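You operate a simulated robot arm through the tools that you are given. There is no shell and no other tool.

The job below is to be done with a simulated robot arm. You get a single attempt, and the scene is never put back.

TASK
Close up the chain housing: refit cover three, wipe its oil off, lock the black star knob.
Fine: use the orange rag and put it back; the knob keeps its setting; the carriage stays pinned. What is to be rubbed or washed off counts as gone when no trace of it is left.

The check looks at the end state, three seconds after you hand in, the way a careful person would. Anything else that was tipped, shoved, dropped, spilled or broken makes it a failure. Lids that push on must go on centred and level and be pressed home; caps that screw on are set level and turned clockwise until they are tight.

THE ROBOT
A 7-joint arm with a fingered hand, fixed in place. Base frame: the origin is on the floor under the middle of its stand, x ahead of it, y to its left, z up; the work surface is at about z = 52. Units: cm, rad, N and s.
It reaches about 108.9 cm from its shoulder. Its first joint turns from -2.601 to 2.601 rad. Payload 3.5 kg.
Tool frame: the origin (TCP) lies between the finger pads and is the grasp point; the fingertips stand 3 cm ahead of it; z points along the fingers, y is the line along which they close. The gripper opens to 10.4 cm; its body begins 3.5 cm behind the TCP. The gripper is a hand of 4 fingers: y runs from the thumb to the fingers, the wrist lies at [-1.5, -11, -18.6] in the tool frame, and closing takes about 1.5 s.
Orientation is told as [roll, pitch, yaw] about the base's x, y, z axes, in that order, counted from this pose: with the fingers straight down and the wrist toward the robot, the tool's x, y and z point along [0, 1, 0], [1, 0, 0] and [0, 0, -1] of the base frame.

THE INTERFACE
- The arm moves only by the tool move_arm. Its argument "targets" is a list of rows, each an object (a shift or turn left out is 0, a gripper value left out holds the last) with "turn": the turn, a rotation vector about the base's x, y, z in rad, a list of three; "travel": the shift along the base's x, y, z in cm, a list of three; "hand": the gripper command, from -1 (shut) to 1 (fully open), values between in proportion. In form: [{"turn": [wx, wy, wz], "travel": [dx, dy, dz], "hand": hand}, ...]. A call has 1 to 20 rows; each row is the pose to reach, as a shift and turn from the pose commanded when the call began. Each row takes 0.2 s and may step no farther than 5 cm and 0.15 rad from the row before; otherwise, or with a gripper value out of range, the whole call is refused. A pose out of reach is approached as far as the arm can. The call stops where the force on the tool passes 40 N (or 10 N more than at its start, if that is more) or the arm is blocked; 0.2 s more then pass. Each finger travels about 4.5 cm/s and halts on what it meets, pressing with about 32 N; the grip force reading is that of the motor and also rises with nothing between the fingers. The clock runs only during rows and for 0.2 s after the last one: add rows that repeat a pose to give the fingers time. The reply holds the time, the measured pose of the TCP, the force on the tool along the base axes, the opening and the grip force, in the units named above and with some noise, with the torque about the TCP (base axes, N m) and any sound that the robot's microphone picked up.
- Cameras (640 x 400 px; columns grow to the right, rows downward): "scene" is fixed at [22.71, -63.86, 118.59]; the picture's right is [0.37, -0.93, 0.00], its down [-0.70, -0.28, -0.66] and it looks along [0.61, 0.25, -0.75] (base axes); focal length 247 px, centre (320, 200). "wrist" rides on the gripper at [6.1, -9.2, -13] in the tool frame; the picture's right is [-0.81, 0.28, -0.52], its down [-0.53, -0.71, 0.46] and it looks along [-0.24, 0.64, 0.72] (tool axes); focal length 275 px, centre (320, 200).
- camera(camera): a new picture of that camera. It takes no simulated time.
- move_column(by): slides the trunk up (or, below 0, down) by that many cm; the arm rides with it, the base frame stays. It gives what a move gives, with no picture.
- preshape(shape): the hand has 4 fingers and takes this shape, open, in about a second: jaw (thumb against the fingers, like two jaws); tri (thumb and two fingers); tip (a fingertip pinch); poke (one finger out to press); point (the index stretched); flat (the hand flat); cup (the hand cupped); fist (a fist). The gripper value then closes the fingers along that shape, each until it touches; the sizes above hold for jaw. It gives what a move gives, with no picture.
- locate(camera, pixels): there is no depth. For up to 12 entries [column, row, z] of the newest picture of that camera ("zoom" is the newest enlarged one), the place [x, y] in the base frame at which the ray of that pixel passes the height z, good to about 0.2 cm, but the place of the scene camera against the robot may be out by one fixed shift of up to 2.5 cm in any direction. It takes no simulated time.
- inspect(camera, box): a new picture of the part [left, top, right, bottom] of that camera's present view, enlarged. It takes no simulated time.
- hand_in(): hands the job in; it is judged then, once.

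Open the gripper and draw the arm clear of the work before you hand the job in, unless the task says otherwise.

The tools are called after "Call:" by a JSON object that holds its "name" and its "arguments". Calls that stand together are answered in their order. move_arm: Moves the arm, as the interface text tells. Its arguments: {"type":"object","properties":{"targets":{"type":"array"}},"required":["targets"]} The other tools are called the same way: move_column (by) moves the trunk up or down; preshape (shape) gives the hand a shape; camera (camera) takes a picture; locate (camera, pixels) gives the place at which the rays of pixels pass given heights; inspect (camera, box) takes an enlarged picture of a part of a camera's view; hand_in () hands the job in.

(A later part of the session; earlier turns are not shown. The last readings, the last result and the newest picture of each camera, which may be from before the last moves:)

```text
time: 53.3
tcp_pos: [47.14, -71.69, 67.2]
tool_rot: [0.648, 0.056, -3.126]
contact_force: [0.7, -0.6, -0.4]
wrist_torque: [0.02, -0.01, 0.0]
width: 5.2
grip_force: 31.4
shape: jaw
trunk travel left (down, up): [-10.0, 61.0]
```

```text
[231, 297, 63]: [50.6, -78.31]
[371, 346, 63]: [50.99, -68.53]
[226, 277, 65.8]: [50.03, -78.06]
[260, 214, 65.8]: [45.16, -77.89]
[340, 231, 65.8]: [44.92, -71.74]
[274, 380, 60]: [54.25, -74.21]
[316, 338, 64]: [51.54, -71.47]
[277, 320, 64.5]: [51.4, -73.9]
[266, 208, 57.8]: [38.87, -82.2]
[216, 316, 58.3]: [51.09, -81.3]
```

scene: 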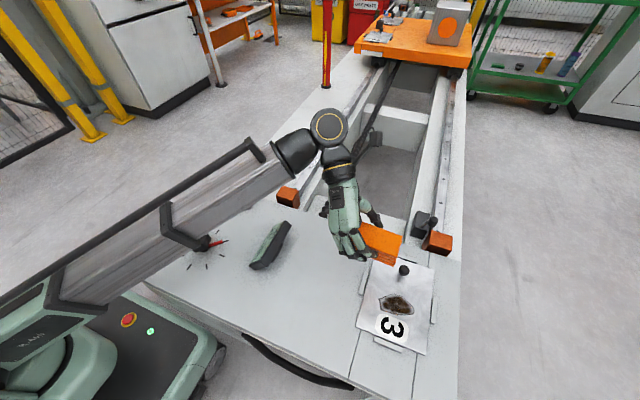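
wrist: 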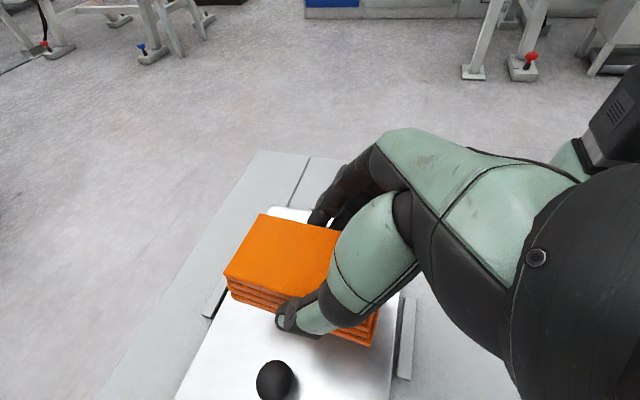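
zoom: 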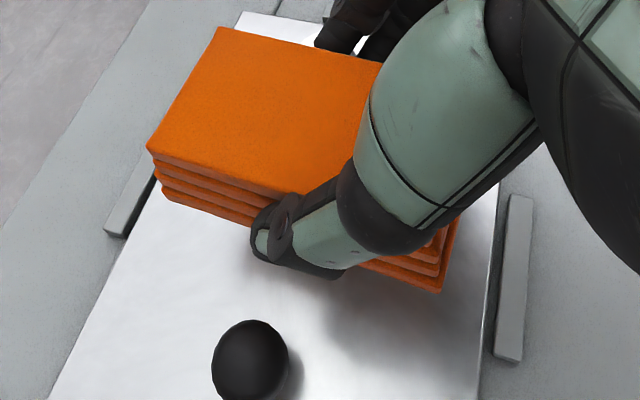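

The oil patch spans about x 43.8–48.8, y -70.1 to -78.3, and the rag's centre is at TCP + (0.7,-1.6). I move to TCP (45.6,-72.4) and lower the rag to just above the cover.

Call:
{"name": "move_arm", "arguments": {"targets": [{"travel": [-1.5, -0.8, -2]}, {"travel": [-1.5, -0.8, -4]}, {"travel": [-1.5, -0.8, -4.6]}, {"travel": [-1.5, -0.8, -4.6]}]}}

Call:
{"name": "inspect", "arguments": {"camera": "scene", "box": [330, 220, 450, 370]}}

Call:
{"name": "inspect", "arguments": {"camera": "wrist", "box": [200, 200, 420, 400]}}

```text
time: 54.3
tcp_pos: [45.58, -72.27, 62.77]
tool_rot: [0.647, 0.054, -3.125]
contact_force: [0.3, -0.1, -0.9]
wrist_torque: [-0.02, 0.05, 0.03]
width: 5.2
grip_force: 32.3
shape: jaw
trunk travel left (down, up): [-10.0, 61.0]
```

```text
2.67 times, centred on (390, 295) of scene
```

zoom: 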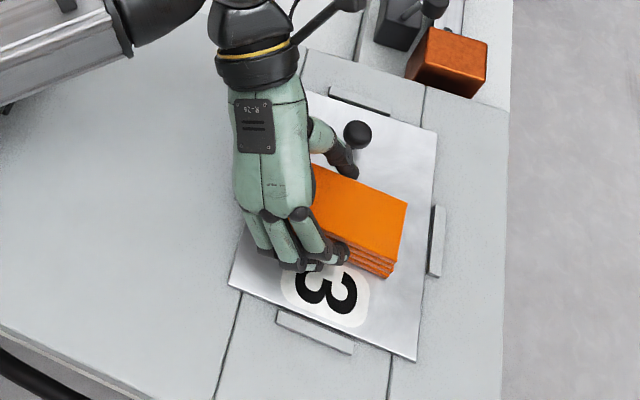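

```text
2.00 times, centred on (310, 300) of wrist
```

zoom: 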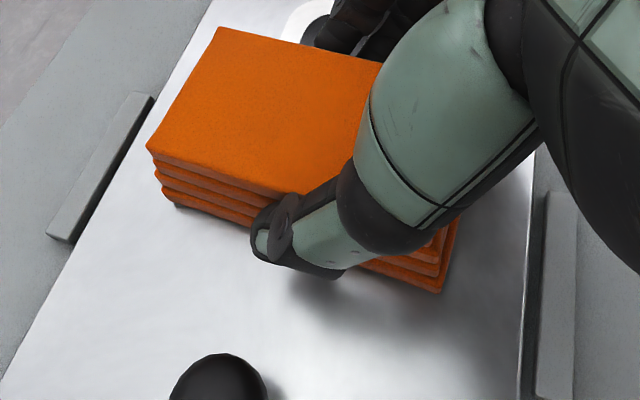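

The rag is just over the patch with good clearance to the ball. I lower in small steps until it presses lightly.

Call:
{"name": "move_arm", "arguments": {"targets": [{"travel": [0, 0, -0.2]}, {"travel": [0, 0, -0.4]}, {"travel": [0, 0, -0.6]}, {"travel": [0, 0, -0.75]}, {"travel": [0, 0, -0.75]}]}}

```text
time: 55.5
tcp_pos: [45.66, -72.26, 62.21]
tool_rot: [0.652, 0.059, -3.125]
contact_force: [3.9, -0.2, 20.2]
wrist_torque: [-0.3, 0.15, 0.2]
width: 5.23
grip_force: 32.3
shape: jaw
trunk travel left (down, up): [-10.0, 61.0]
```

Contact at 20 N. I ease up slightly and make short rubbing strokes over the patch, staying clear of the ball.

Call:
{"name": "move_arm", "arguments": {"targets": [{"travel": [0, 0, 0.07]}, {"travel": [0, -0.8, 0.07]}, {"travel": [0, -1.6, 0.07]}, {"travel": [0, -0.8, 0.07]}, {"travel": [0, 0.2, 0.07]}, {"travel": [0, 1.2, 0.07]}, {"travel": [0, 2, 0.07]}, {"travel": [-0.8, 1.2, 0.07]}, {"travel": [-0.8, 0.2, 0.07]}, {"travel": [-0.8, -0.8, 0.07]}, {"travel": [-0.8, -1.6, 0.07]}, {"travel": [0, -1.6, 0.07]}, {"travel": [0.8, -1.2, 0.07]}, {"travel": [0.8, -0.2, 0.07]}, {"travel": [0.8, 0.8, 0.07]}, {"travel": [0.8, 1.6, 0.07]}, {"travel": [0, 1, 0.07]}, {"travel": [0, 0, 0.07]}]}}

Call:
{"name": "inspect", "arguments": {"camera": "scene", "box": [330, 220, 450, 370]}}

```text
time: 59.3
tcp_pos: [45.42, -72.2, 62.17]
tool_rot: [0.649, 0.058, -3.127]
contact_force: [0.9, 6.9, 15.4]
wrist_torque: [0.01, 0.27, -0.09]
width: 5.22
grip_force: 32.2
shape: jaw
trunk travel left (down, up): [-10.0, 61.0]
```

```text
2.67 times, centred on (390, 295) of scene
```

zoom: 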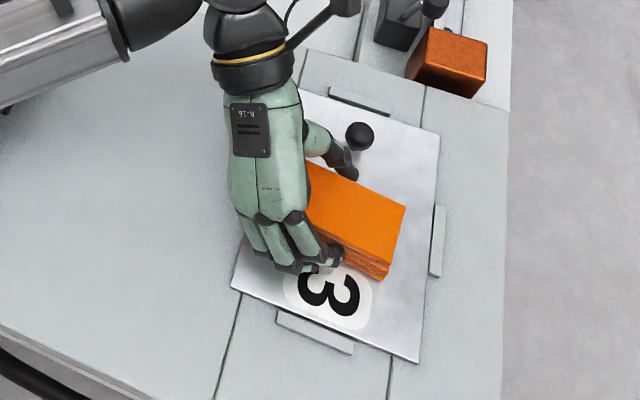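

Stroking went fine at about 15 N. I lift the rag and check how much oil is left.

Call:
{"name": "move_arm", "arguments": {"targets": [{"travel": [0, 0, 1.5]}, {"travel": [0, 0, 4]}, {"travel": [0, 4, 7]}, {"travel": [0, 8.5, 9]}, {"travel": [0, 13, 10]}, {"travel": [0, 13, 10]}]}}

Call:
{"name": "inspect", "arguments": {"camera": "scene", "box": [330, 220, 450, 370]}}

Call:
{"name": "camera", "arguments": {"camera": "wrist"}}

```text
time: 60.7
tcp_pos: [45.3, -59.4, 72.21]
tool_rot: [0.648, 0.056, -3.123]
contact_force: [0.0, -0.1, -0.9]
wrist_torque: [0.02, 0.0, 0.03]
width: 5.17
grip_force: 32.0
shape: jaw
trunk travel left (down, up): [-10.0, 61.0]
```

```text
2.67 times, centred on (390, 295) of scene
```

zoom: 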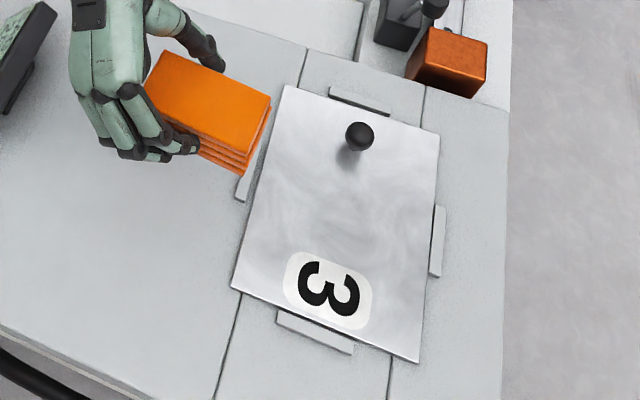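

```text
taken
```

wrist: 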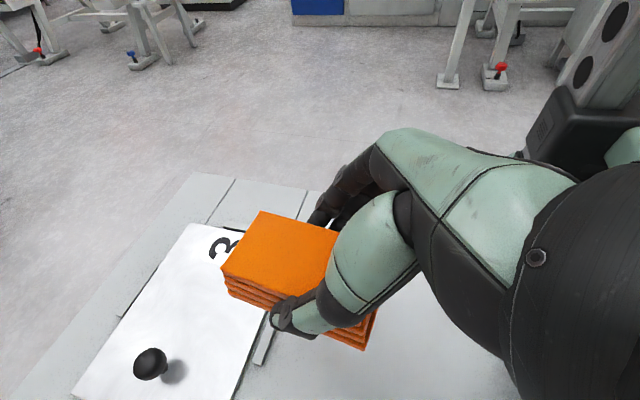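

The patch looks gone. I zoom in closely to make sure that no faint trace remains.

Call:
{"name": "inspect", "arguments": {"camera": "scene", "box": [365, 260, 435, 330]}}

Call:
{"name": "inspect", "arguments": {"camera": "wrist", "box": [80, 210, 280, 400]}}

```text
5.71 times, centred on (400, 295) of scene
```

zoom: 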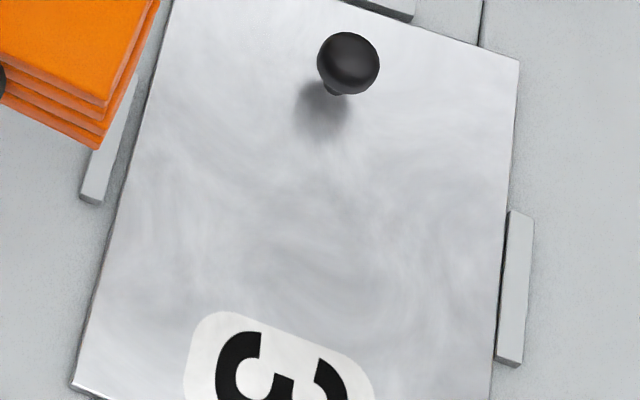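

```text
2.11 times, centred on (180, 305) of wrist
```

zoom: 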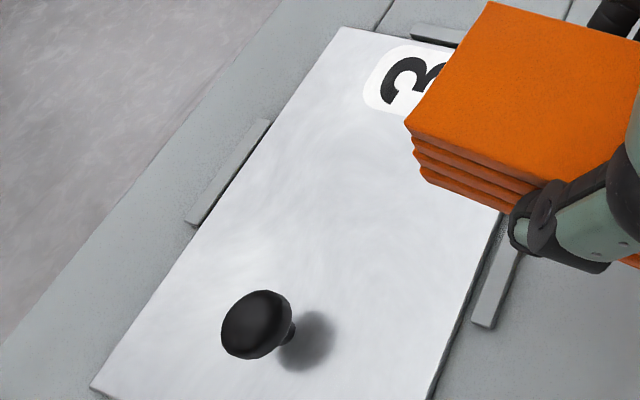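

No brown remains visible. For safety I make one more light pass over the whole patch area, including its rim.

Call:
{"name": "move_arm", "arguments": {"targets": [{"travel": [0, -4.5, -1]}, {"travel": [0, -9, -3]}, {"travel": [0, -12, -6]}, {"travel": [0, -13, -9]}, {"travel": [0, -13, -9.7]}, {"travel": [0, -13, -9.93]}, {"travel": [-1.2, -12.6, -9.93]}, {"travel": [-1.2, -11.6, -9.93]}, {"travel": [-1.2, -10.8, -9.93]}, {"travel": [0, -10.8, -9.93]}, {"travel": [1, -11, -9.93]}, {"travel": [1, -12, -9.93]}, {"travel": [1, -13, -9.93]}, {"travel": [1, -14, -9.93]}, {"travel": [0, -14.6, -9.93]}, {"travel": [-1.2, -14.4, -9.93]}, {"travel": [-1.2, -13.4, -9.93]}, {"travel": [0, -12.5, -9.93]}, {"travel": [0, -12, -8.5]}, {"travel": [0, -11, -6]}]}}

Call:
{"name": "camera", "arguments": {"camera": "scene"}}

```text
time: 64.9
tcp_pos: [45.64, -70.34, 65.86]
tool_rot: [0.647, 0.055, -3.125]
contact_force: [-0.3, -0.3, -0.8]
wrist_torque: [-0.03, 0.01, 0.03]
width: 5.18
grip_force: 31.9
shape: jaw
trunk travel left (down, up): [-10.0, 61.0]
```

```text
taken
```

scene: 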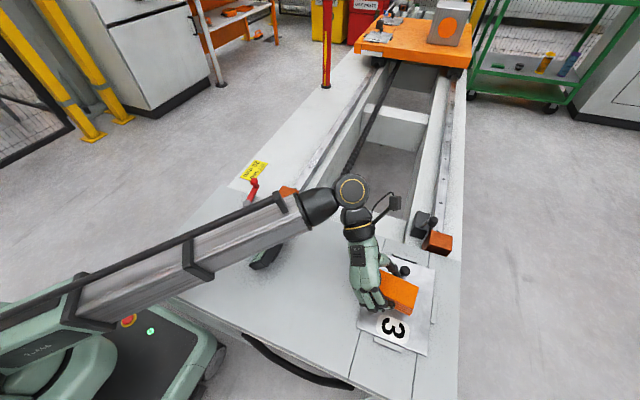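

Second pass done. I now carry the rag back along the reverse path, first up and away from the cover.

Call:
{"name": "move_arm", "arguments": {"targets": [{"travel": [0, 1, 4]}, {"travel": [1.5, 4, 7.5]}, {"travel": [4.4, 6.3, 10.1], "turn": [0, 0, 0.04]}, {"travel": [6.9, 9.8, 12], "turn": [0, 0, 0.11]}, {"travel": [9.4, 13.3, 13.5], "turn": [0, 0, 0.18]}, {"travel": [11.9, 16.8, 14.1], "turn": [0, 0, 0.25]}, {"travel": [14.4, 20.3, 14.1], "turn": [0, 0, 0.32]}, {"travel": [16.9, 23.8, 14.1], "turn": [0, 0, 0.39]}, {"travel": [19.4, 27.3, 14.1], "turn": [0, 0, 0.46]}, {"travel": [21.9, 30.8, 14.1], "turn": [0, 0, 0.53]}, {"travel": [24.4, 34.3, 14.1], "turn": [0, 0, 0.6]}, {"travel": [26.9, 37.8, 14.1], "turn": [0, 0, 0.67]}, {"travel": [29.4, 41.3, 14.1], "turn": [0, 0, 0.74]}, {"travel": [31.9, 44.8, 14.1], "turn": [0, 0, 0.74]}, {"travel": [31.9, 44.8, 14.1], "turn": [0, 0, 0.74]}]}}

Call:
{"name": "inspect", "arguments": {"camera": "scene", "box": [330, 220, 450, 370]}}

Call:
{"name": "inspect", "arguments": {"camera": "scene", "box": [365, 260, 435, 330]}}

```text
time: 68.1
tcp_pos: [77.69, -25.04, 79.82]
tool_rot: [0.649, 0.056, -2.384]
contact_force: [0.4, -0.2, -1.0]
wrist_torque: [-0.03, 0.0, 0.0]
width: 5.17
grip_force: 32.0
shape: jaw
trunk travel left (down, up): [-10.0, 61.0]
```

```text
2.67 times, centred on (390, 295) of scene
```

zoom: 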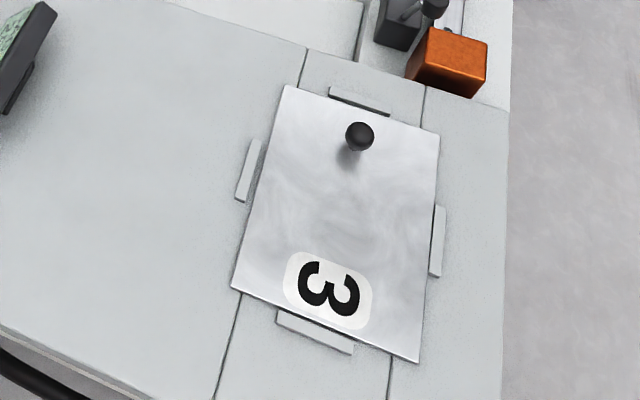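

```text
5.71 times, centred on (400, 295) of scene
```

zoom: 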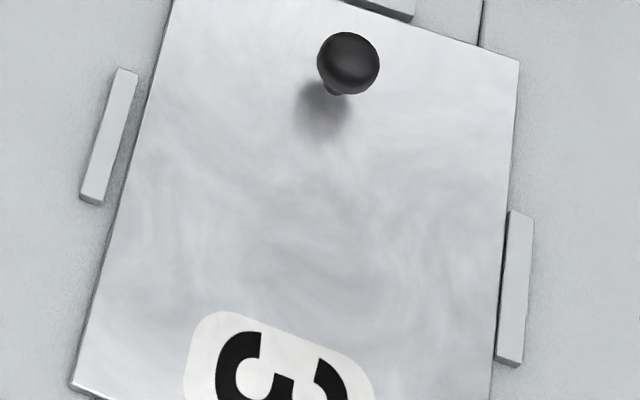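

The cover is clean. I continue to the rag's original place and hover about 5 cm above it.

Call:
{"name": "move_arm", "arguments": {"targets": [{"travel": [3, 0.7, -1], "turn": [0, 0, 0.13]}, {"travel": [6.5, 1.4, -2.5], "turn": [0, 0, 0.26]}, {"travel": [10, 2.1, -5], "turn": [0, 0, 0.39]}, {"travel": [13.5, 2.8, -8], "turn": [0, 0, 0.52]}, {"travel": [16, 3.5, -11.5], "turn": [0, 0, 0.65]}, {"travel": [17.7, 4.2, -15], "turn": [0, 0, 0.74]}, {"travel": [17.7, 4.2, -18], "turn": [0, 0, 0.74]}, {"travel": [17.7, 4.2, -18], "turn": [0, 0, 0.74]}]}}

Call:
{"name": "camera", "arguments": {"camera": "wrist"}}

Call:
{"name": "inspect", "arguments": {"camera": "scene", "box": [240, 110, 340, 210]}}

```text
time: 69.9
tcp_pos: [94.92, -21.14, 61.99]
tool_rot: [0.646, 0.056, -1.645]
contact_force: [0.0, 0.1, -0.4]
wrist_torque: [-0.02, 0.02, -0.01]
width: 5.18
grip_force: 31.9
shape: jaw
trunk travel left (down, up): [-10.0, 61.0]
```

```text
taken
```

wrist: 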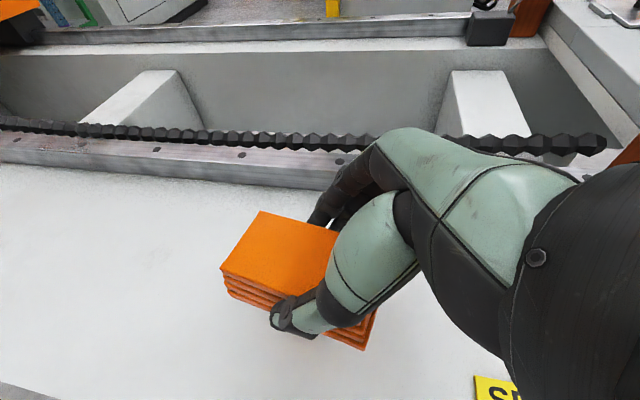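

```text
4.00 times, centred on (290, 160) of scene
```

zoom: 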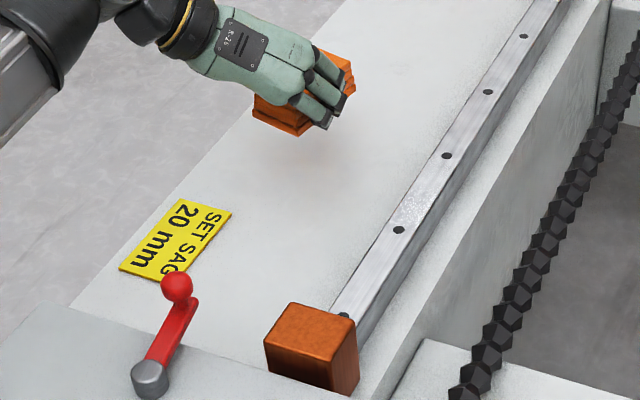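

I locate the held rag's corners (top at z ≈ 60.6, bottom at ≈ 57.8) to compare with its original place (far-left top (102.1,-18.6), near-left bottom (92.4,-17.3)).

Call:
{"name": "locate", "arguments": {"camera": "wrist", "pixels": [[260, 211, 60.6], [220.5, 269, 60.6], [337, 230, 60.6], [228, 293, 57.8], [363, 350, 57.8], [260, 211, 61], [220.5, 269, 61]]}}

```text
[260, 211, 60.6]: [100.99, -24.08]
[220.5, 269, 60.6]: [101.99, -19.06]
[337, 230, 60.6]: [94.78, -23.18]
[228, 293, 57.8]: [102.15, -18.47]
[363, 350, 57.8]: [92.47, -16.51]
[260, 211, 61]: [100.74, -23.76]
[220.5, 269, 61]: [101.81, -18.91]
```

The rag is turned about -0.1 rad and 0.5 cm short in x versus its original place. I correct by (+0.6,-0.3) and +0.1 rad while lowering.

Call:
{"name": "move_arm", "arguments": {"targets": [{"travel": [0.6, -0.3, -1], "turn": [0, 0, 0.1]}, {"travel": [0.6, -0.3, -3], "turn": [0, 0, 0.1]}, {"travel": [0.6, -0.3, -4.8], "turn": [0, 0, 0.1]}, {"travel": [0.6, -0.3, -5.3], "turn": [0, 0, 0.1]}, {"travel": [0.6, -0.3, -5.6], "turn": [0, 0, 0.1]}, {"travel": [0.6, -0.3, -5.6], "turn": [0, 0, 0.1]}]}}

Call:
{"name": "camera", "arguments": {"camera": "wrist"}}

```text
time: 71.3
tcp_pos: [95.77, -21.45, 56.64]
tool_rot: [0.648, 0.057, -1.546]
contact_force: [0.0, -1.2, -0.1]
wrist_torque: [0.02, -0.02, 0.0]
width: 5.16
grip_force: 32.2
shape: jaw
trunk travel left (down, up): [-10.0, 61.0]
```

```text
taken
```

wrist: 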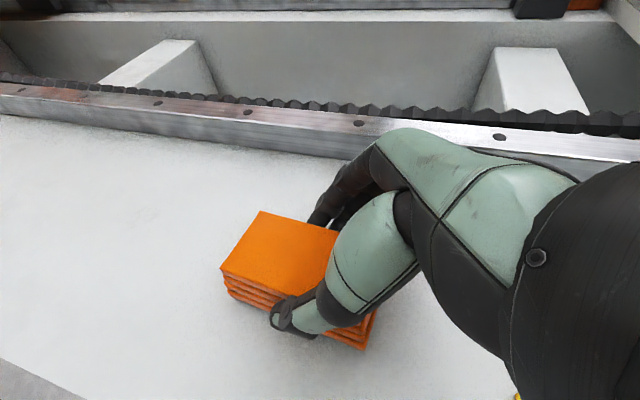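

No contact yet at z = 56.64; I lower in 0.1 cm steps until the rag rests on the bed.

Call:
{"name": "move_arm", "arguments": {"targets": [{"travel": [0, 0, -0.1]}, {"travel": [0, 0, -0.2]}, {"travel": [0, 0, -0.3]}, {"travel": [0, 0, -0.3]}]}}

```text
time: 72.3
tcp_pos: [95.73, -21.59, 56.29]
tool_rot: [0.649, 0.056, -1.544]
contact_force: [-1.3, 0.2, -0.3]
wrist_torque: [-0.02, -0.02, -0.02]
width: 5.16
grip_force: 32.2
shape: jaw
trunk travel left (down, up): [-10.0, 61.0]
```

Call:
{"name": "move_arm", "arguments": {"targets": [{"travel": [0, 0, -0.1]}, {"travel": [0, 0, -0.2]}, {"travel": [0, 0, -0.2]}]}}

```text
time: 73.1
tcp_pos: [95.7, -21.5, 56.1]
tool_rot: [0.651, 0.055, -1.543]
contact_force: [-0.6, 0.1, 4.7]
wrist_torque: [-0.08, -0.06, 0.0]
width: 5.17
grip_force: 32.2
shape: jaw
trunk travel left (down, up): [-10.0, 61.0]
```

The rag rests on the bed (4.7 N). I open the hand and back off upward along the finger direction.

Call:
{"name": "move_arm", "arguments": {"targets": [{"travel": [0, 0, 0.1], "hand": -0.3}, {"travel": [0, 0, 0.1], "hand": 0.2}, {"travel": [0, 0, 0.1], "hand": 0.7}, {"travel": [0, 0, 0.1], "hand": 1}, {"travel": [0, 0, 0.1], "hand": 1}, {"travel": [0, 0, 0.1], "hand": 1}, {"travel": [-1, 0, 2.5], "hand": 1}, {"travel": [-2, 0, 6], "hand": 1}, {"travel": [-4, 0, 10], "hand": 1}, {"travel": [-7, 0, 13], "hand": 1}, {"travel": [-10, 0, 16], "hand": 1}, {"travel": [-10, 0, 16], "hand": 1}]}}

Call:
{"name": "camera", "arguments": {"camera": "wrist"}}

Call:
{"name": "inspect", "arguments": {"camera": "scene", "box": [240, 110, 340, 210]}}

```text
time: 75.7
tcp_pos: [85.75, -21.73, 72.04]
tool_rot: [0.649, 0.055, -1.544]
contact_force: [0.6, 0.5, 0.1]
wrist_torque: [-0.03, -0.01, -0.01]
width: 10.39
grip_force: 0.1
shape: jaw
trunk travel left (down, up): [-10.0, 61.0]
```

```text
taken
```

wrist: 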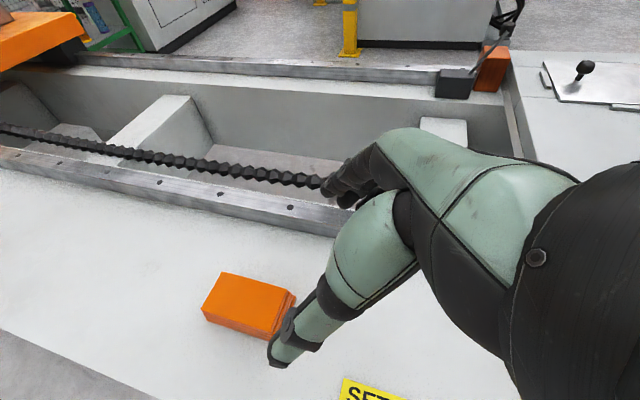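

```text
4.00 times, centred on (290, 160) of scene
```

zoom: 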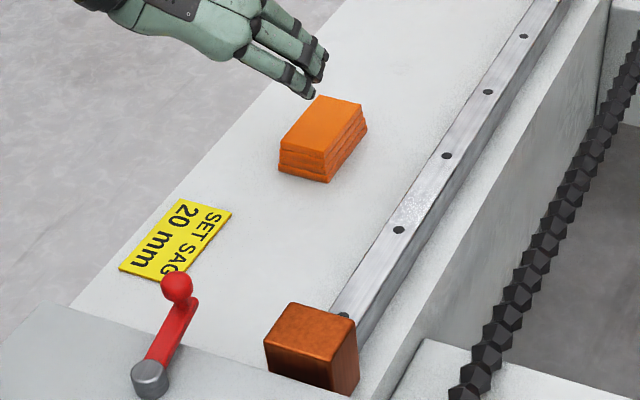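

The rag lies back at its place (within about 0.8 cm of the original). I level the wrist again and turn it back to check the cover's seat.

Call:
{"name": "move_arm", "arguments": {"targets": [{"travel": [-2, 0, 3], "turn": [0, 0.13, 0]}, {"travel": [-4, -1, 6], "turn": [0, 0.26, 0]}, {"travel": [-6, -2, 9], "turn": [0, 0.39, 0]}, {"travel": [-9, -4, 11], "turn": [0, 0.52, 0]}, {"travel": [-12, -6, 12], "turn": [0, 0.65, 0]}, {"travel": [-15, -9, 12], "turn": [0, 0.65, 0]}, {"travel": [-15, -9, 12], "turn": [0, 0.65, 0]}]}}

Call:
{"name": "move_arm", "arguments": {"targets": [{"travel": [-2, -3.5, 0], "turn": [0, 0, 0.1]}, {"travel": [-4, -7, 0], "turn": [0, 0, 0.2]}, {"travel": [-6, -10.5, 0], "turn": [0, 0, 0.3]}, {"travel": [-8, -14, 0], "turn": [0, 0, 0.4]}, {"travel": [-10, -17.5, 0], "turn": [0, 0, 0.5]}, {"travel": [-12, -21, 0], "turn": [0, 0, 0.6]}, {"travel": [-14, -24.5, 0], "turn": [0, 0, 0.7]}, {"travel": [-16, -28, 0], "turn": [0, 0, 0.8]}, {"travel": [-18, -31.5, -1], "turn": [0, 0, 0.9]}, {"travel": [-20.5, -35, -2], "turn": [0, 0, 1.0]}, {"travel": [-23, -38.5, -3], "turn": [0, 0, 1.06]}, {"travel": [-25.5, -42, -3], "turn": [0, 0, 1.06]}, {"travel": [-28, -45.5, -3], "turn": [0, 0, 1.06]}, {"travel": [-28.4, -48.3, -3], "turn": [0, 0, 1.06]}, {"travel": [-28.4, -48.3, -3], "turn": [0, 0, 1.06]}]}}

Call:
{"name": "camera", "arguments": {"camera": "wrist"}}

Call:
{"name": "inspect", "arguments": {"camera": "wrist", "box": [60, 170, 300, 370]}}

```text
time: 77.3
tcp_pos: [70.77, -30.83, 84.33]
tool_rot: [-0.003, 0.061, -1.585]
contact_force: [-0.4, -0.3, 0.4]
wrist_torque: [0.02, 0.03, -0.01]
width: 10.38
grip_force: 0.1
shape: jaw
trunk travel left (down, up): [-10.0, 61.0]
```

```text
time: 80.5
tcp_pos: [41.73, -77.22, 80.27]
tool_rot: [-0.004, 0.059, -0.525]
contact_force: [-0.3, -0.4, -0.1]
wrist_torque: [-0.03, -0.01, -0.02]
width: 10.37
grip_force: 0.2
shape: jaw
out of reach, approached as far as the arm can: row 14, 15
trunk travel left (down, up): [-10.0, 61.0]
```

```text
taken
```

wrist: 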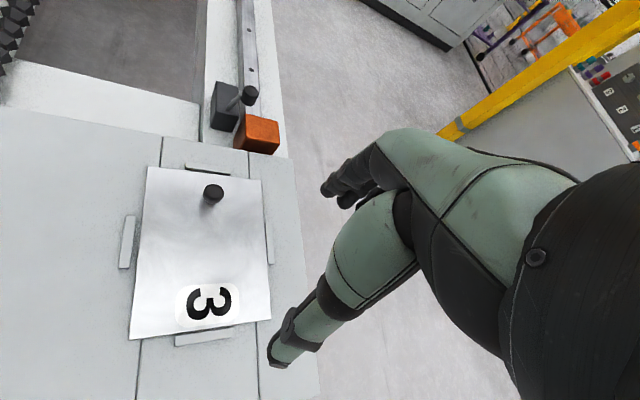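

```text
2.00 times, centred on (180, 270) of wrist
```

zoom: 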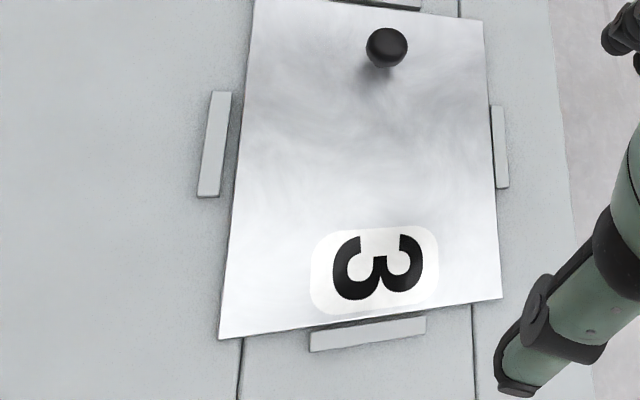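

The cover now sits close to the right bar. I locate plate edges and bar faces in this view to quantify the offset.

Call:
{"name": "locate", "arguments": {"camera": "zoom", "pixels": [[483, 20, 57.8], [502, 298, 57.8], [219, 339, 57.8], [256, 0, 57.8], [231, 200, 57.8], [494, 150, 57.8], [232, 93, 58], [219, 196, 58], [491, 107, 58], [496, 188, 58], [311, 332, 58], [426, 317, 58]]}}

Call:
{"name": "inspect", "arguments": {"camera": "wrist", "box": [130, 150, 290, 210]}}

Call:
{"name": "inspect", "arguments": {"camera": "wrist", "box": [220, 200, 300, 280]}}

```text
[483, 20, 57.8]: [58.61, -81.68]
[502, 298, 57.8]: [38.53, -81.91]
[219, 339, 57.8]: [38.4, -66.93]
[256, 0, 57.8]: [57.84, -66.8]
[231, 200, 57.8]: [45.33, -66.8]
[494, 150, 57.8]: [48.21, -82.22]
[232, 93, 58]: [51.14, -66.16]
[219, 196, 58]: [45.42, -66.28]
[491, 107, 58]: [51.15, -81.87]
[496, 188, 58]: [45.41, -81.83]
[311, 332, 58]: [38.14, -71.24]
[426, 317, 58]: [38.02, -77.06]
```

```text
4.00 times, centred on (210, 180) of wrist
```

zoom: 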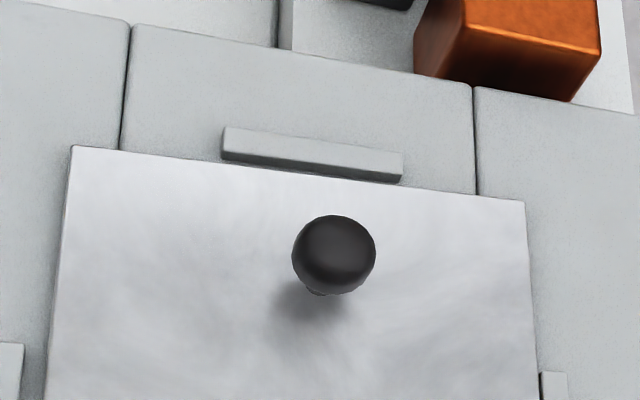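

```text
5.00 times, centred on (260, 240) of wrist
```

zoom: 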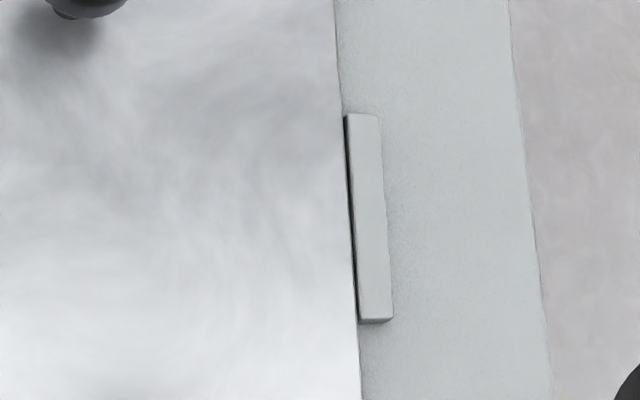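

The cover is ~0.28 cm too far in -y and ~0.2 cm in +x but otherwise square. I first remove the small residual wrist tilt, then go above the ball to nudge it central.

Call:
{"name": "move_arm", "arguments": {"targets": [{"turn": [-0.0296, -0.051, 0], "travel": [2, 0.5, 0]}, {"turn": [-0.0296, -0.051, 0], "travel": [2, 0.5, 0]}]}}

Call:
{"name": "move_arm", "arguments": {"targets": [{"travel": [3, 0.8, -1], "turn": [0, 0, 0.1]}, {"travel": [6, 1.6, -3], "turn": [0, 0, 0.2]}, {"travel": [9, 2.4, -6], "turn": [0, 0, 0.3]}, {"travel": [10.2, 2.8, -9], "turn": [0, 0, 0.325]}, {"travel": [10.2, 2.8, -9], "turn": [0, 0, 0.325]}]}}

Call:
{"name": "camera", "arguments": {"camera": "wrist"}}

```text
time: 81.1
tcp_pos: [43.72, -76.73, 80.22]
tool_rot: [-0.003, 0.001, -0.527]
contact_force: [-0.9, 0.1, -0.9]
wrist_torque: [-0.01, 0.01, 0.01]
width: 10.36
grip_force: 0.1
shape: jaw
trunk travel left (down, up): [-10.0, 61.0]
```

```text
time: 82.3
tcp_pos: [54.03, -74.01, 71.05]
tool_rot: [-0.003, -0.001, -0.199]
contact_force: [0.3, 0.7, 0.0]
wrist_torque: [-0.01, 0.02, -0.02]
width: 10.36
grip_force: 0.1
shape: jaw
out of reach, approached as far as the arm can: row 3
trunk travel left (down, up): [-10.0, 61.0]
```

```text
taken
```

wrist: 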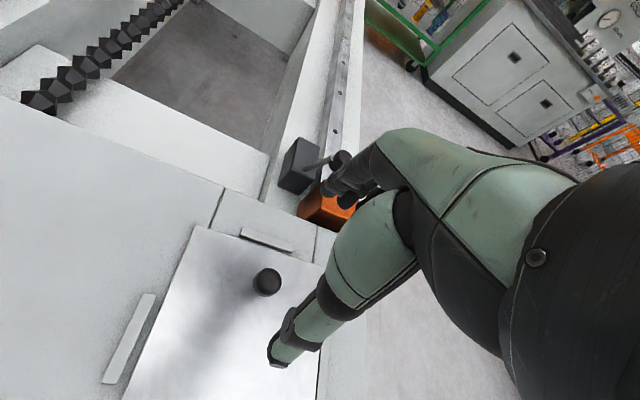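

I locate the ball in this view and narrow the hand to about 6 cm before descending, to stay clear of the orange stop and the pin.

Call:
{"name": "locate", "arguments": {"camera": "wrist", "pixels": [[267, 282, 60], [267, 282, 60.3], [196, 226, 57.8]]}}

Call:
{"name": "move_arm", "arguments": {"targets": [{"hand": 0.5}, {"hand": 0.15}, {"hand": 0.15}, {"hand": 0.15}]}}

Call:
{"name": "inspect", "arguments": {"camera": "wrist", "box": [200, 150, 400, 350]}}

```text
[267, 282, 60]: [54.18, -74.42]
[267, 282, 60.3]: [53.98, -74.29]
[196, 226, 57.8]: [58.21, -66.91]
```

```text
time: 83.3
tcp_pos: [53.88, -74.11, 71.25]
tool_rot: [-0.004, -0.001, -0.201]
contact_force: [0.2, 0.1, 0.1]
wrist_torque: [-0.01, 0.03, -0.01]
width: 6.01
grip_force: 0.1
shape: jaw
trunk travel left (down, up): [-10.0, 61.0]
```

```text
2.00 times, centred on (300, 250) of wrist
```

zoom: 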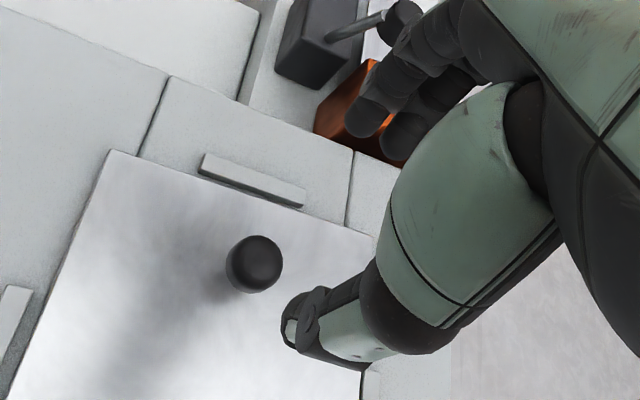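

Ball at about (54.2,-74.4): it needs to go +0.35 in y. I descend over it with the narrowed hand and close.

Call:
{"name": "move_arm", "arguments": {"targets": [{"travel": [0, -0.1, -3]}, {"travel": [0, -0.1, -6]}, {"travel": [0, -0.1, -8.5]}, {"travel": [0, -0.1, -9.5]}, {"travel": [0, -0.1, -9.5]}]}}

Call:
{"name": "move_arm", "arguments": {"targets": [{"hand": -0.3}, {"hand": -0.6}, {"hand": -1}, {"hand": -1}, {"hand": -1}, {"hand": -1}]}}

Call:
{"name": "inspect", "arguments": {"camera": "wrist", "box": [80, 150, 420, 400]}}

```text
time: 84.5
tcp_pos: [54.0, -74.16, 61.7]
tool_rot: [-0.003, 0.003, -0.199]
contact_force: [-0.3, -0.3, 1.3]
wrist_torque: [0.03, 0.03, -0.01]
width: 6.03
grip_force: 0.0
shape: jaw
trunk travel left (down, up): [-10.0, 61.0]
```

```text
time: 85.9
tcp_pos: [53.96, -74.04, 61.72]
tool_rot: [-0.003, 0.002, -0.2]
contact_force: [-0.7, -0.4, 0.0]
wrist_torque: [-0.04, -0.04, 0.01]
width: 1.68
grip_force: 31.7
shape: jaw
trunk travel left (down, up): [-10.0, 61.0]
```

```text
1.60 times, centred on (250, 275) of wrist
```

zoom: 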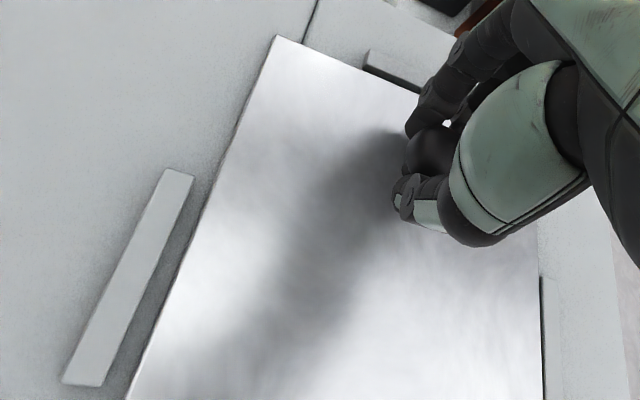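

Gripped. The left gap is visibly wider than the right one, so I slide the plate +0.3 cm in y with a very slight lift and then locate edges.

Call:
{"name": "move_arm", "arguments": {"targets": [{"travel": [0, 0, 0.15]}, {"travel": [0, 0.15, 0.15]}, {"travel": [0, 0.3, 0.15]}, {"travel": [0, 0.3, 0.15]}]}}

Call:
{"name": "inspect", "arguments": {"camera": "wrist", "box": [80, 150, 420, 400]}}

Call:
{"name": "locate", "arguments": {"camera": "zoom", "pixels": [[277, 36, 57.9], [200, 215, 57.9], [128, 395, 57.9], [538, 300, 57.9], [541, 395, 57.9], [193, 178, 58], [105, 385, 58], [541, 277, 58], [546, 395, 58], [366, 66, 58], [415, 90, 57.9]]}}

```text
time: 86.9
tcp_pos: [53.93, -73.8, 61.8]
tool_rot: [-0.002, 0.002, -0.199]
contact_force: [-0.6, -0.7, 0.4]
wrist_torque: [-0.01, -0.09, 0.01]
width: 1.67
grip_force: 32.3
shape: jaw
trunk travel left (down, up): [-10.0, 61.0]
```

```text
1.60 times, centred on (250, 275) of wrist
```

zoom: 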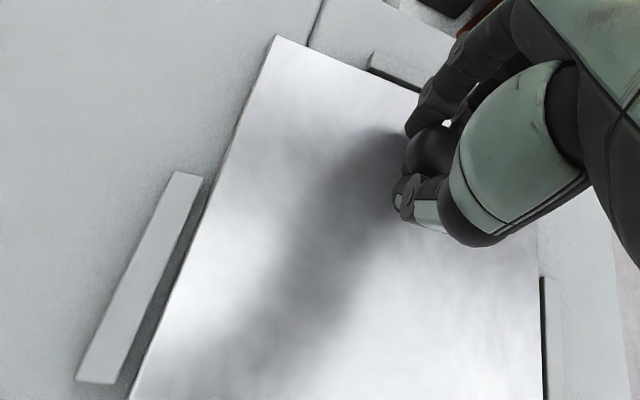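

```text
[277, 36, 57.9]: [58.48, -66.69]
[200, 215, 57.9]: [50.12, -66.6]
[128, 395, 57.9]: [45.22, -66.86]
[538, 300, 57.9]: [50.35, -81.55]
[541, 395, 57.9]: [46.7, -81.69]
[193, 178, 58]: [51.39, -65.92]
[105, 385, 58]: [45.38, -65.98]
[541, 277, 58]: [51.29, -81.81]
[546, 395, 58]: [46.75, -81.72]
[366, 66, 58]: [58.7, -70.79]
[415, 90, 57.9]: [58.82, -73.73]
```

Left gap is now about 0.3 and right about 0.2 cm. I move -0.15 cm in x, then set down and press to around 15 N.

Call:
{"name": "move_arm", "arguments": {"targets": [{"travel": [-0.08, 0.03, 0]}, {"travel": [-0.16, 0.05, 0]}, {"travel": [-0.16, 0.05, -0.15]}, {"travel": [-0.16, 0.05, -0.35]}, {"travel": [-0.16, 0.05, -0.5]}, {"travel": [-0.16, 0.05, -0.5]}]}}

```text
time: 88.3
tcp_pos: [53.78, -73.69, 61.6]
tool_rot: [-0.006, 0.001, -0.199]
contact_force: [0.3, 2.4, 12.2]
wrist_torque: [0.03, -0.07, 0.0]
width: 1.72
grip_force: 32.4
shape: jaw
trunk travel left (down, up): [-10.0, 61.0]
```

Pressed down with 12 N. I release and rise straight up.

Call:
{"name": "move_arm", "arguments": {"targets": [{"travel": [0, 0, 0.25], "hand": -0.6}, {"travel": [0, 0, 0.25], "hand": -0.2}, {"travel": [0, 0, 0.25], "hand": 0.15}, {"travel": [0, 0, 0.25], "hand": 0.15}, {"travel": [0, 0, 2], "hand": 0.15}, {"travel": [0, 0, 5], "hand": 0.15}, {"travel": [0, 0, 9], "hand": 0.15}, {"travel": [0, 0, 13], "hand": 0.15}, {"travel": [0, 0, 13], "hand": 0.15}]}}

Call:
{"name": "move_arm", "arguments": {"targets": [{"travel": [-3, -1, 2], "turn": [0, 0, -0.1]}, {"travel": [-6, -2, 4], "turn": [0, 0, -0.2]}, {"travel": [-9, -3, 6], "turn": [0, 0, -0.3]}, {"travel": [-11.6, -3.6, 6], "turn": [0, 0, -0.3]}, {"travel": [-11.6, -3.6, 6], "turn": [0, 0, -0.3]}]}}

Call:
{"name": "inspect", "arguments": {"camera": "wrist", "box": [60, 150, 300, 370]}}

Call:
{"name": "camera", "arguments": {"camera": "wrist"}}

```text
time: 90.3
tcp_pos: [53.44, -73.18, 74.18]
tool_rot: [-0.002, 0.0, -0.2]
contact_force: [-1.1, -0.1, -1.0]
wrist_torque: [-0.02, -0.01, -0.02]
width: 5.94
grip_force: 0.0
shape: jaw
out of reach, approached as far as the arm can: row 8, 9
trunk travel left (down, up): [-10.0, 61.0]
```

```text
time: 91.5
tcp_pos: [41.97, -77.04, 80.04]
tool_rot: [-0.004, 0.001, -0.5]
contact_force: [0.3, 0.4, -0.3]
wrist_torque: [0.0, 0.0, -0.02]
width: 5.94
grip_force: 0.0
shape: jaw
trunk travel left (down, up): [-10.0, 61.0]
```

```text
1.82 times, centred on (180, 260) of wrist
```

zoom: 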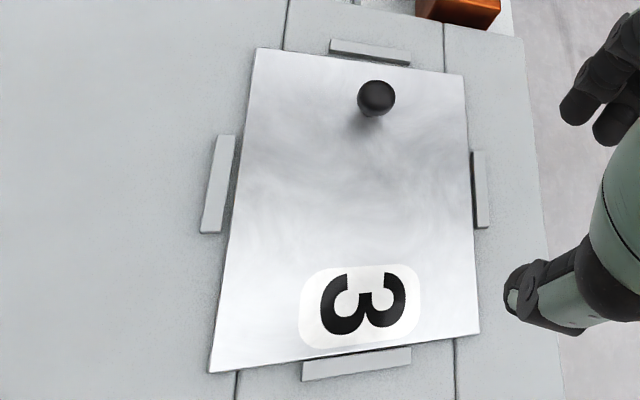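

```text
taken
```

wrist: 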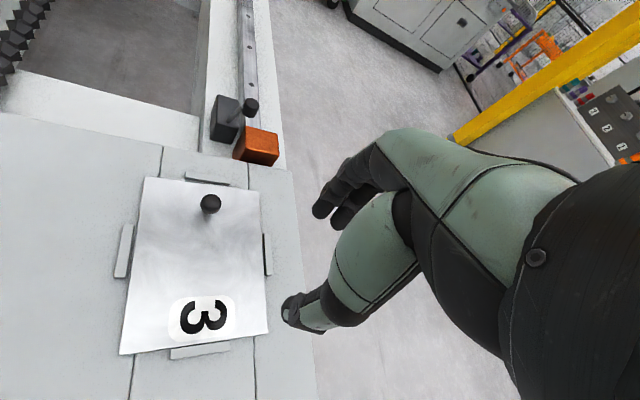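

The cover looks evenly spaced between all four bars. I verify numerically.

Call:
{"name": "locate", "arguments": {"camera": "zoom", "pixels": [[256, 48, 57.8], [463, 74, 57.8], [480, 332, 57.8], [209, 373, 57.8], [235, 136, 58], [220, 233, 58], [471, 152, 58], [477, 228, 58], [330, 53, 58], [409, 66, 58], [303, 363, 58], [410, 347, 58]]}}

Call:
{"name": "inspect", "arguments": {"camera": "scene", "box": [340, 230, 460, 370]}}

```text
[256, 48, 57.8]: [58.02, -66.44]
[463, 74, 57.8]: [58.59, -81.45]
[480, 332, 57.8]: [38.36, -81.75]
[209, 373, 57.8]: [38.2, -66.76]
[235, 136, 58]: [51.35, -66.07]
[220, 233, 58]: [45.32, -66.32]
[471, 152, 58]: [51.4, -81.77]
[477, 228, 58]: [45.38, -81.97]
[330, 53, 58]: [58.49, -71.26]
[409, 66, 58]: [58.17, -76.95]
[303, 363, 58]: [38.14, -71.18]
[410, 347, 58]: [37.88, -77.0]
```

```text
2.86 times, centred on (400, 300) of scene
```

zoom: 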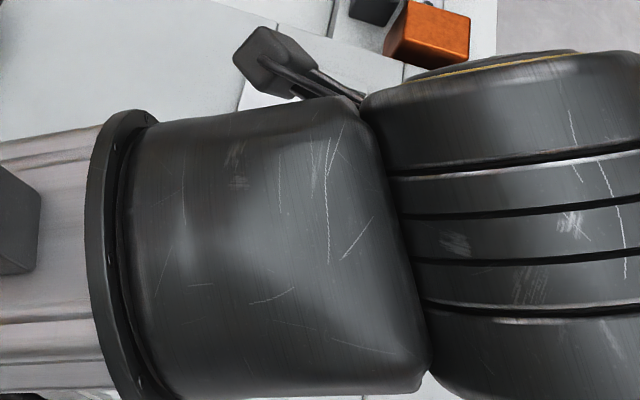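

The cover is centred within about 0.1 cm and square to the bars. Now to the star knob: I move toward the panel's left side and raise the trunk for close-in work.

Call:
{"name": "move_arm", "arguments": {"targets": [{"travel": [1, 4.5, 0.5], "turn": [0, 0, 0.05]}, {"travel": [2, 9, 1], "turn": [0, 0, 0.1]}, {"travel": [3, 13.5, 1.5], "turn": [0, 0, 0.15]}, {"travel": [4, 18, 2], "turn": [0, 0, 0.2]}, {"travel": [5, 22.5, 2.5], "turn": [0, 0, 0.25]}, {"travel": [6, 27, 3], "turn": [0, 0, 0.3]}, {"travel": [7, 31.5, 3.5], "turn": [0, 0, 0.35]}, {"travel": [8, 36, 4], "turn": [0, 0, 0.4]}, {"travel": [8, 38, 5], "turn": [0, 0, 0.45]}, {"travel": [8, 38, 5], "turn": [0, 0, 0.5]}]}}

Call:
{"name": "move_column", "arguments": {"by": 25}}

Call:
{"name": "camera", "arguments": {"camera": "scene"}}

```text
time: 93.7
tcp_pos: [49.8, -38.74, 85.25]
tool_rot: [-0.003, 0.001, -0.001]
contact_force: [-0.6, -0.7, 0.4]
wrist_torque: [-0.01, 0.02, 0.0]
width: 5.94
grip_force: 0.1
shape: jaw
trunk travel left (down, up): [-10.0, 61.0]
```

```text
time: 96.3
tcp_pos: [49.84, -38.79, 110.19]
tool_rot: [-0.004, 0.001, 0.001]
contact_force: [0.9, 0.5, 0.2]
wrist_torque: [-0.01, 0.0, 0.01]
width: 5.94
grip_force: 0.0
shape: jaw
trunk travel left (down, up): [-35.0, 36.0]
```

```text
taken
```

scene: 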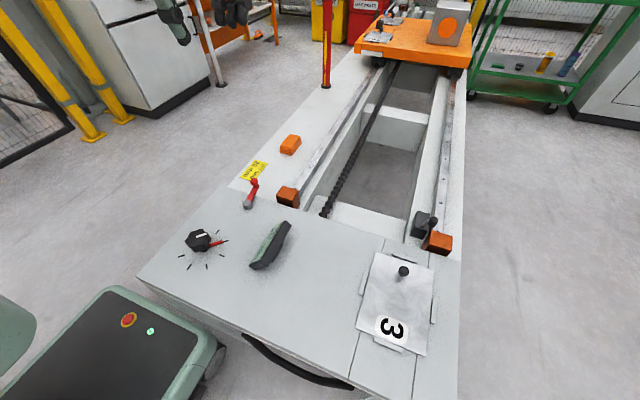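

The scene is unobstructed now. I zoom on the cover, the knob and the lever for reference.

Call:
{"name": "inspect", "arguments": {"camera": "scene", "box": [340, 230, 460, 370]}}

Call:
{"name": "inspect", "arguments": {"camera": "scene", "box": [165, 215, 245, 275]}}

Call:
{"name": "inspect", "arguments": {"camera": "scene", "box": [220, 160, 290, 220]}}

```text
2.86 times, centred on (400, 300) of scene
```

zoom: 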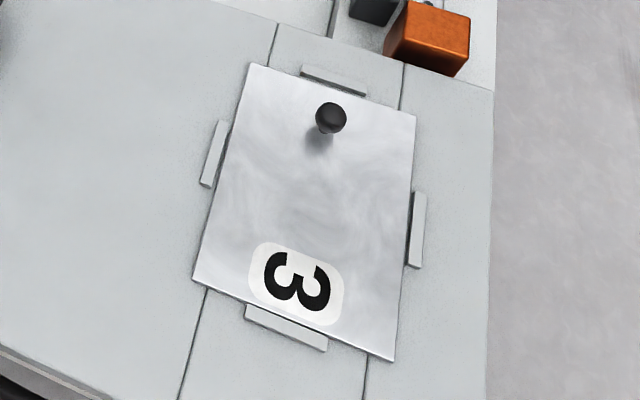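

```text
6.67 times, centred on (205, 245) of scene
```

zoom: 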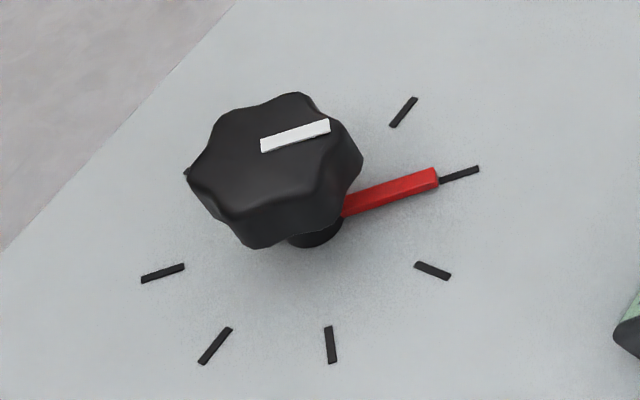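

```text
6.67 times, centred on (255, 190) of scene
```

zoom: 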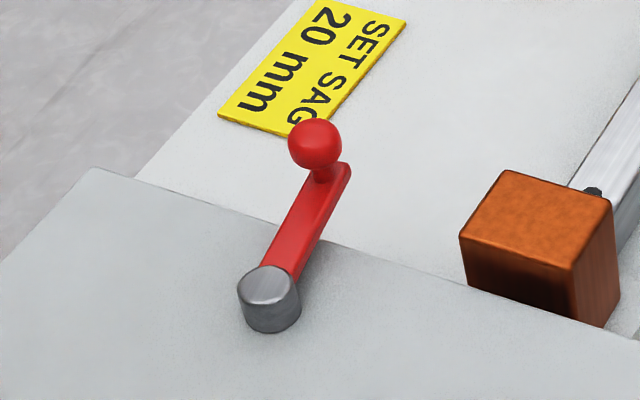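

The knob stands on a collar with a visible gap beneath it, and the lever is a separate pivoting arm. I raise the trunk a bit more and bring the wrist camera close to the knob from the +y side for a side-on look.

Call:
{"name": "move_column", "arguments": {"by": 10}}

Call:
{"name": "move_arm", "arguments": {"targets": [{"travel": [-0.6, 2.2, -3.5], "turn": [0, 0, -0.13]}, {"travel": [-1.2, 4.4, -7], "turn": [0, 0, -0.26]}, {"travel": [-1.8, 6.6, -10.5], "turn": [0, 0, -0.39]}, {"travel": [-2.4, 8.8, -14], "turn": [0, 0, -0.52]}, {"travel": [-3, 11, -17.5], "turn": [0, 0, -0.65]}, {"travel": [-3.6, 13.2, -21], "turn": [0, 0, -0.78]}, {"travel": [-4.2, 15.4, -24.5], "turn": [0, 0, -0.91]}, {"travel": [-4.8, 17.6, -28], "turn": [0, 0, -1.04]}, {"travel": [-5.4, 19.8, -31.5], "turn": [0, 0, -1.17]}, {"travel": [-6, 22, -35], "turn": [0, 0, -1.3]}, {"travel": [-6.6, 24.2, -38.5], "turn": [0, 0, -1.43]}, {"travel": [-6.8, 26.5, -42], "turn": [0, 0, -1.57]}, {"travel": [-6.8, 26.5, -44], "turn": [0, 0, -1.57]}, {"travel": [-6.8, 26.5, -44], "turn": [0, 0, -1.57]}]}}

Call:
{"name": "camera", "arguments": {"camera": "wrist"}}

Call:
{"name": "camera", "arguments": {"camera": "scene"}}

```text
time: 97.6
tcp_pos: [49.83, -38.81, 120.13]
tool_rot: [-0.003, 0.001, 0.001]
contact_force: [0.0, -1.0, -0.7]
wrist_torque: [0.02, 0.04, 0.0]
width: 5.94
grip_force: 0.0
shape: jaw
trunk travel left (down, up): [-45.0, 26.0]
```

```text
time: 100.6
tcp_pos: [47.13, -12.69, 75.84]
tool_rot: [-0.006, 0.001, -1.571]
contact_force: [0.4, 0.3, 0.8]
wrist_torque: [-0.01, -0.01, 0.0]
width: 5.95
grip_force: 0.0
shape: jaw
out of reach, approached as far as the arm can: row 7, 8, 9, 10, 11, 12, 13, 14
trunk travel left (down, up): [-45.0, 26.0]
```

```text
taken
```

wrist: 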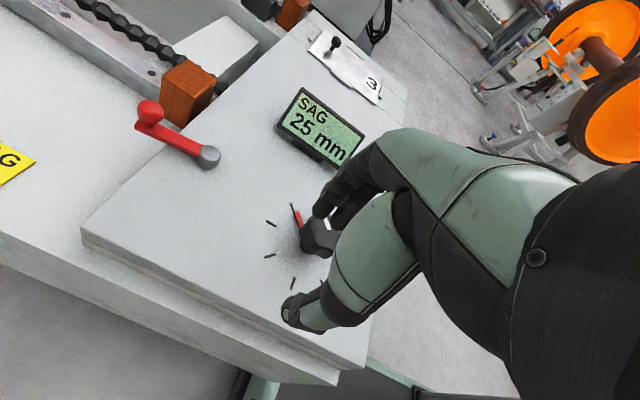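

```text
taken
```

scene: 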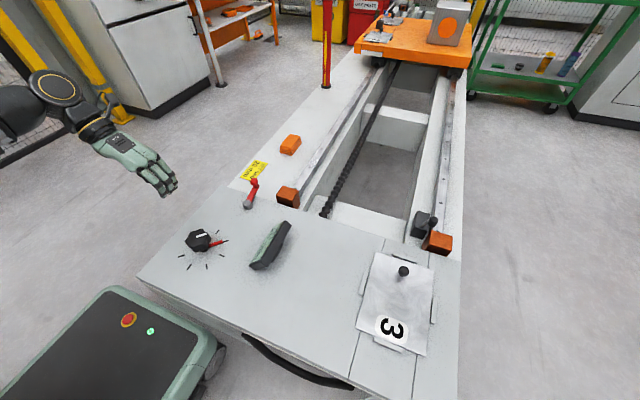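

The arm is near its inner limit here, but the knob's side is visible at (318,235). I zoom in on the knob and the lever.

Call:
{"name": "inspect", "arguments": {"camera": "wrist", "box": [240, 180, 360, 300]}}

Call:
{"name": "inspect", "arguments": {"camera": "wrist", "box": [110, 50, 250, 190]}}

```text
3.33 times, centred on (300, 240) of wrist
```

zoom: 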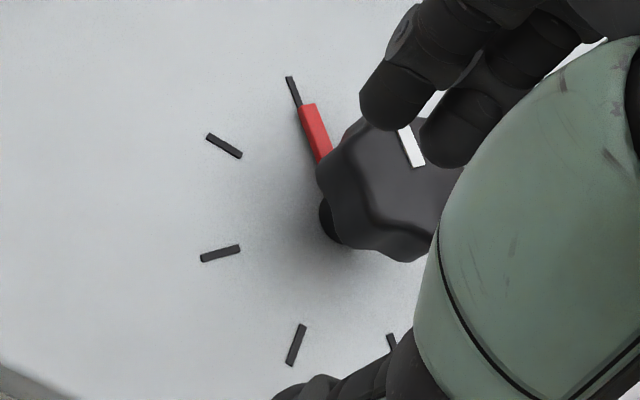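

```text
2.86 times, centred on (180, 120) of wrist
```

zoom: 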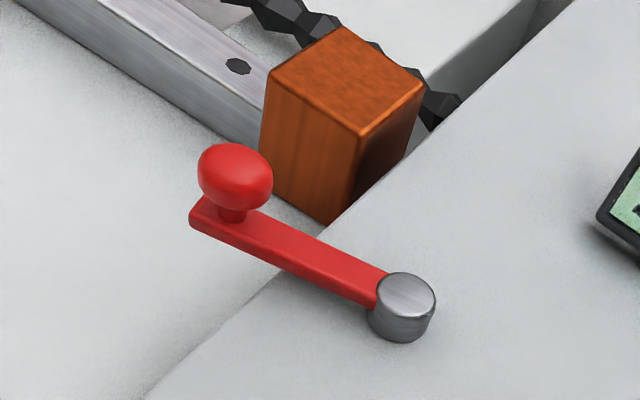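

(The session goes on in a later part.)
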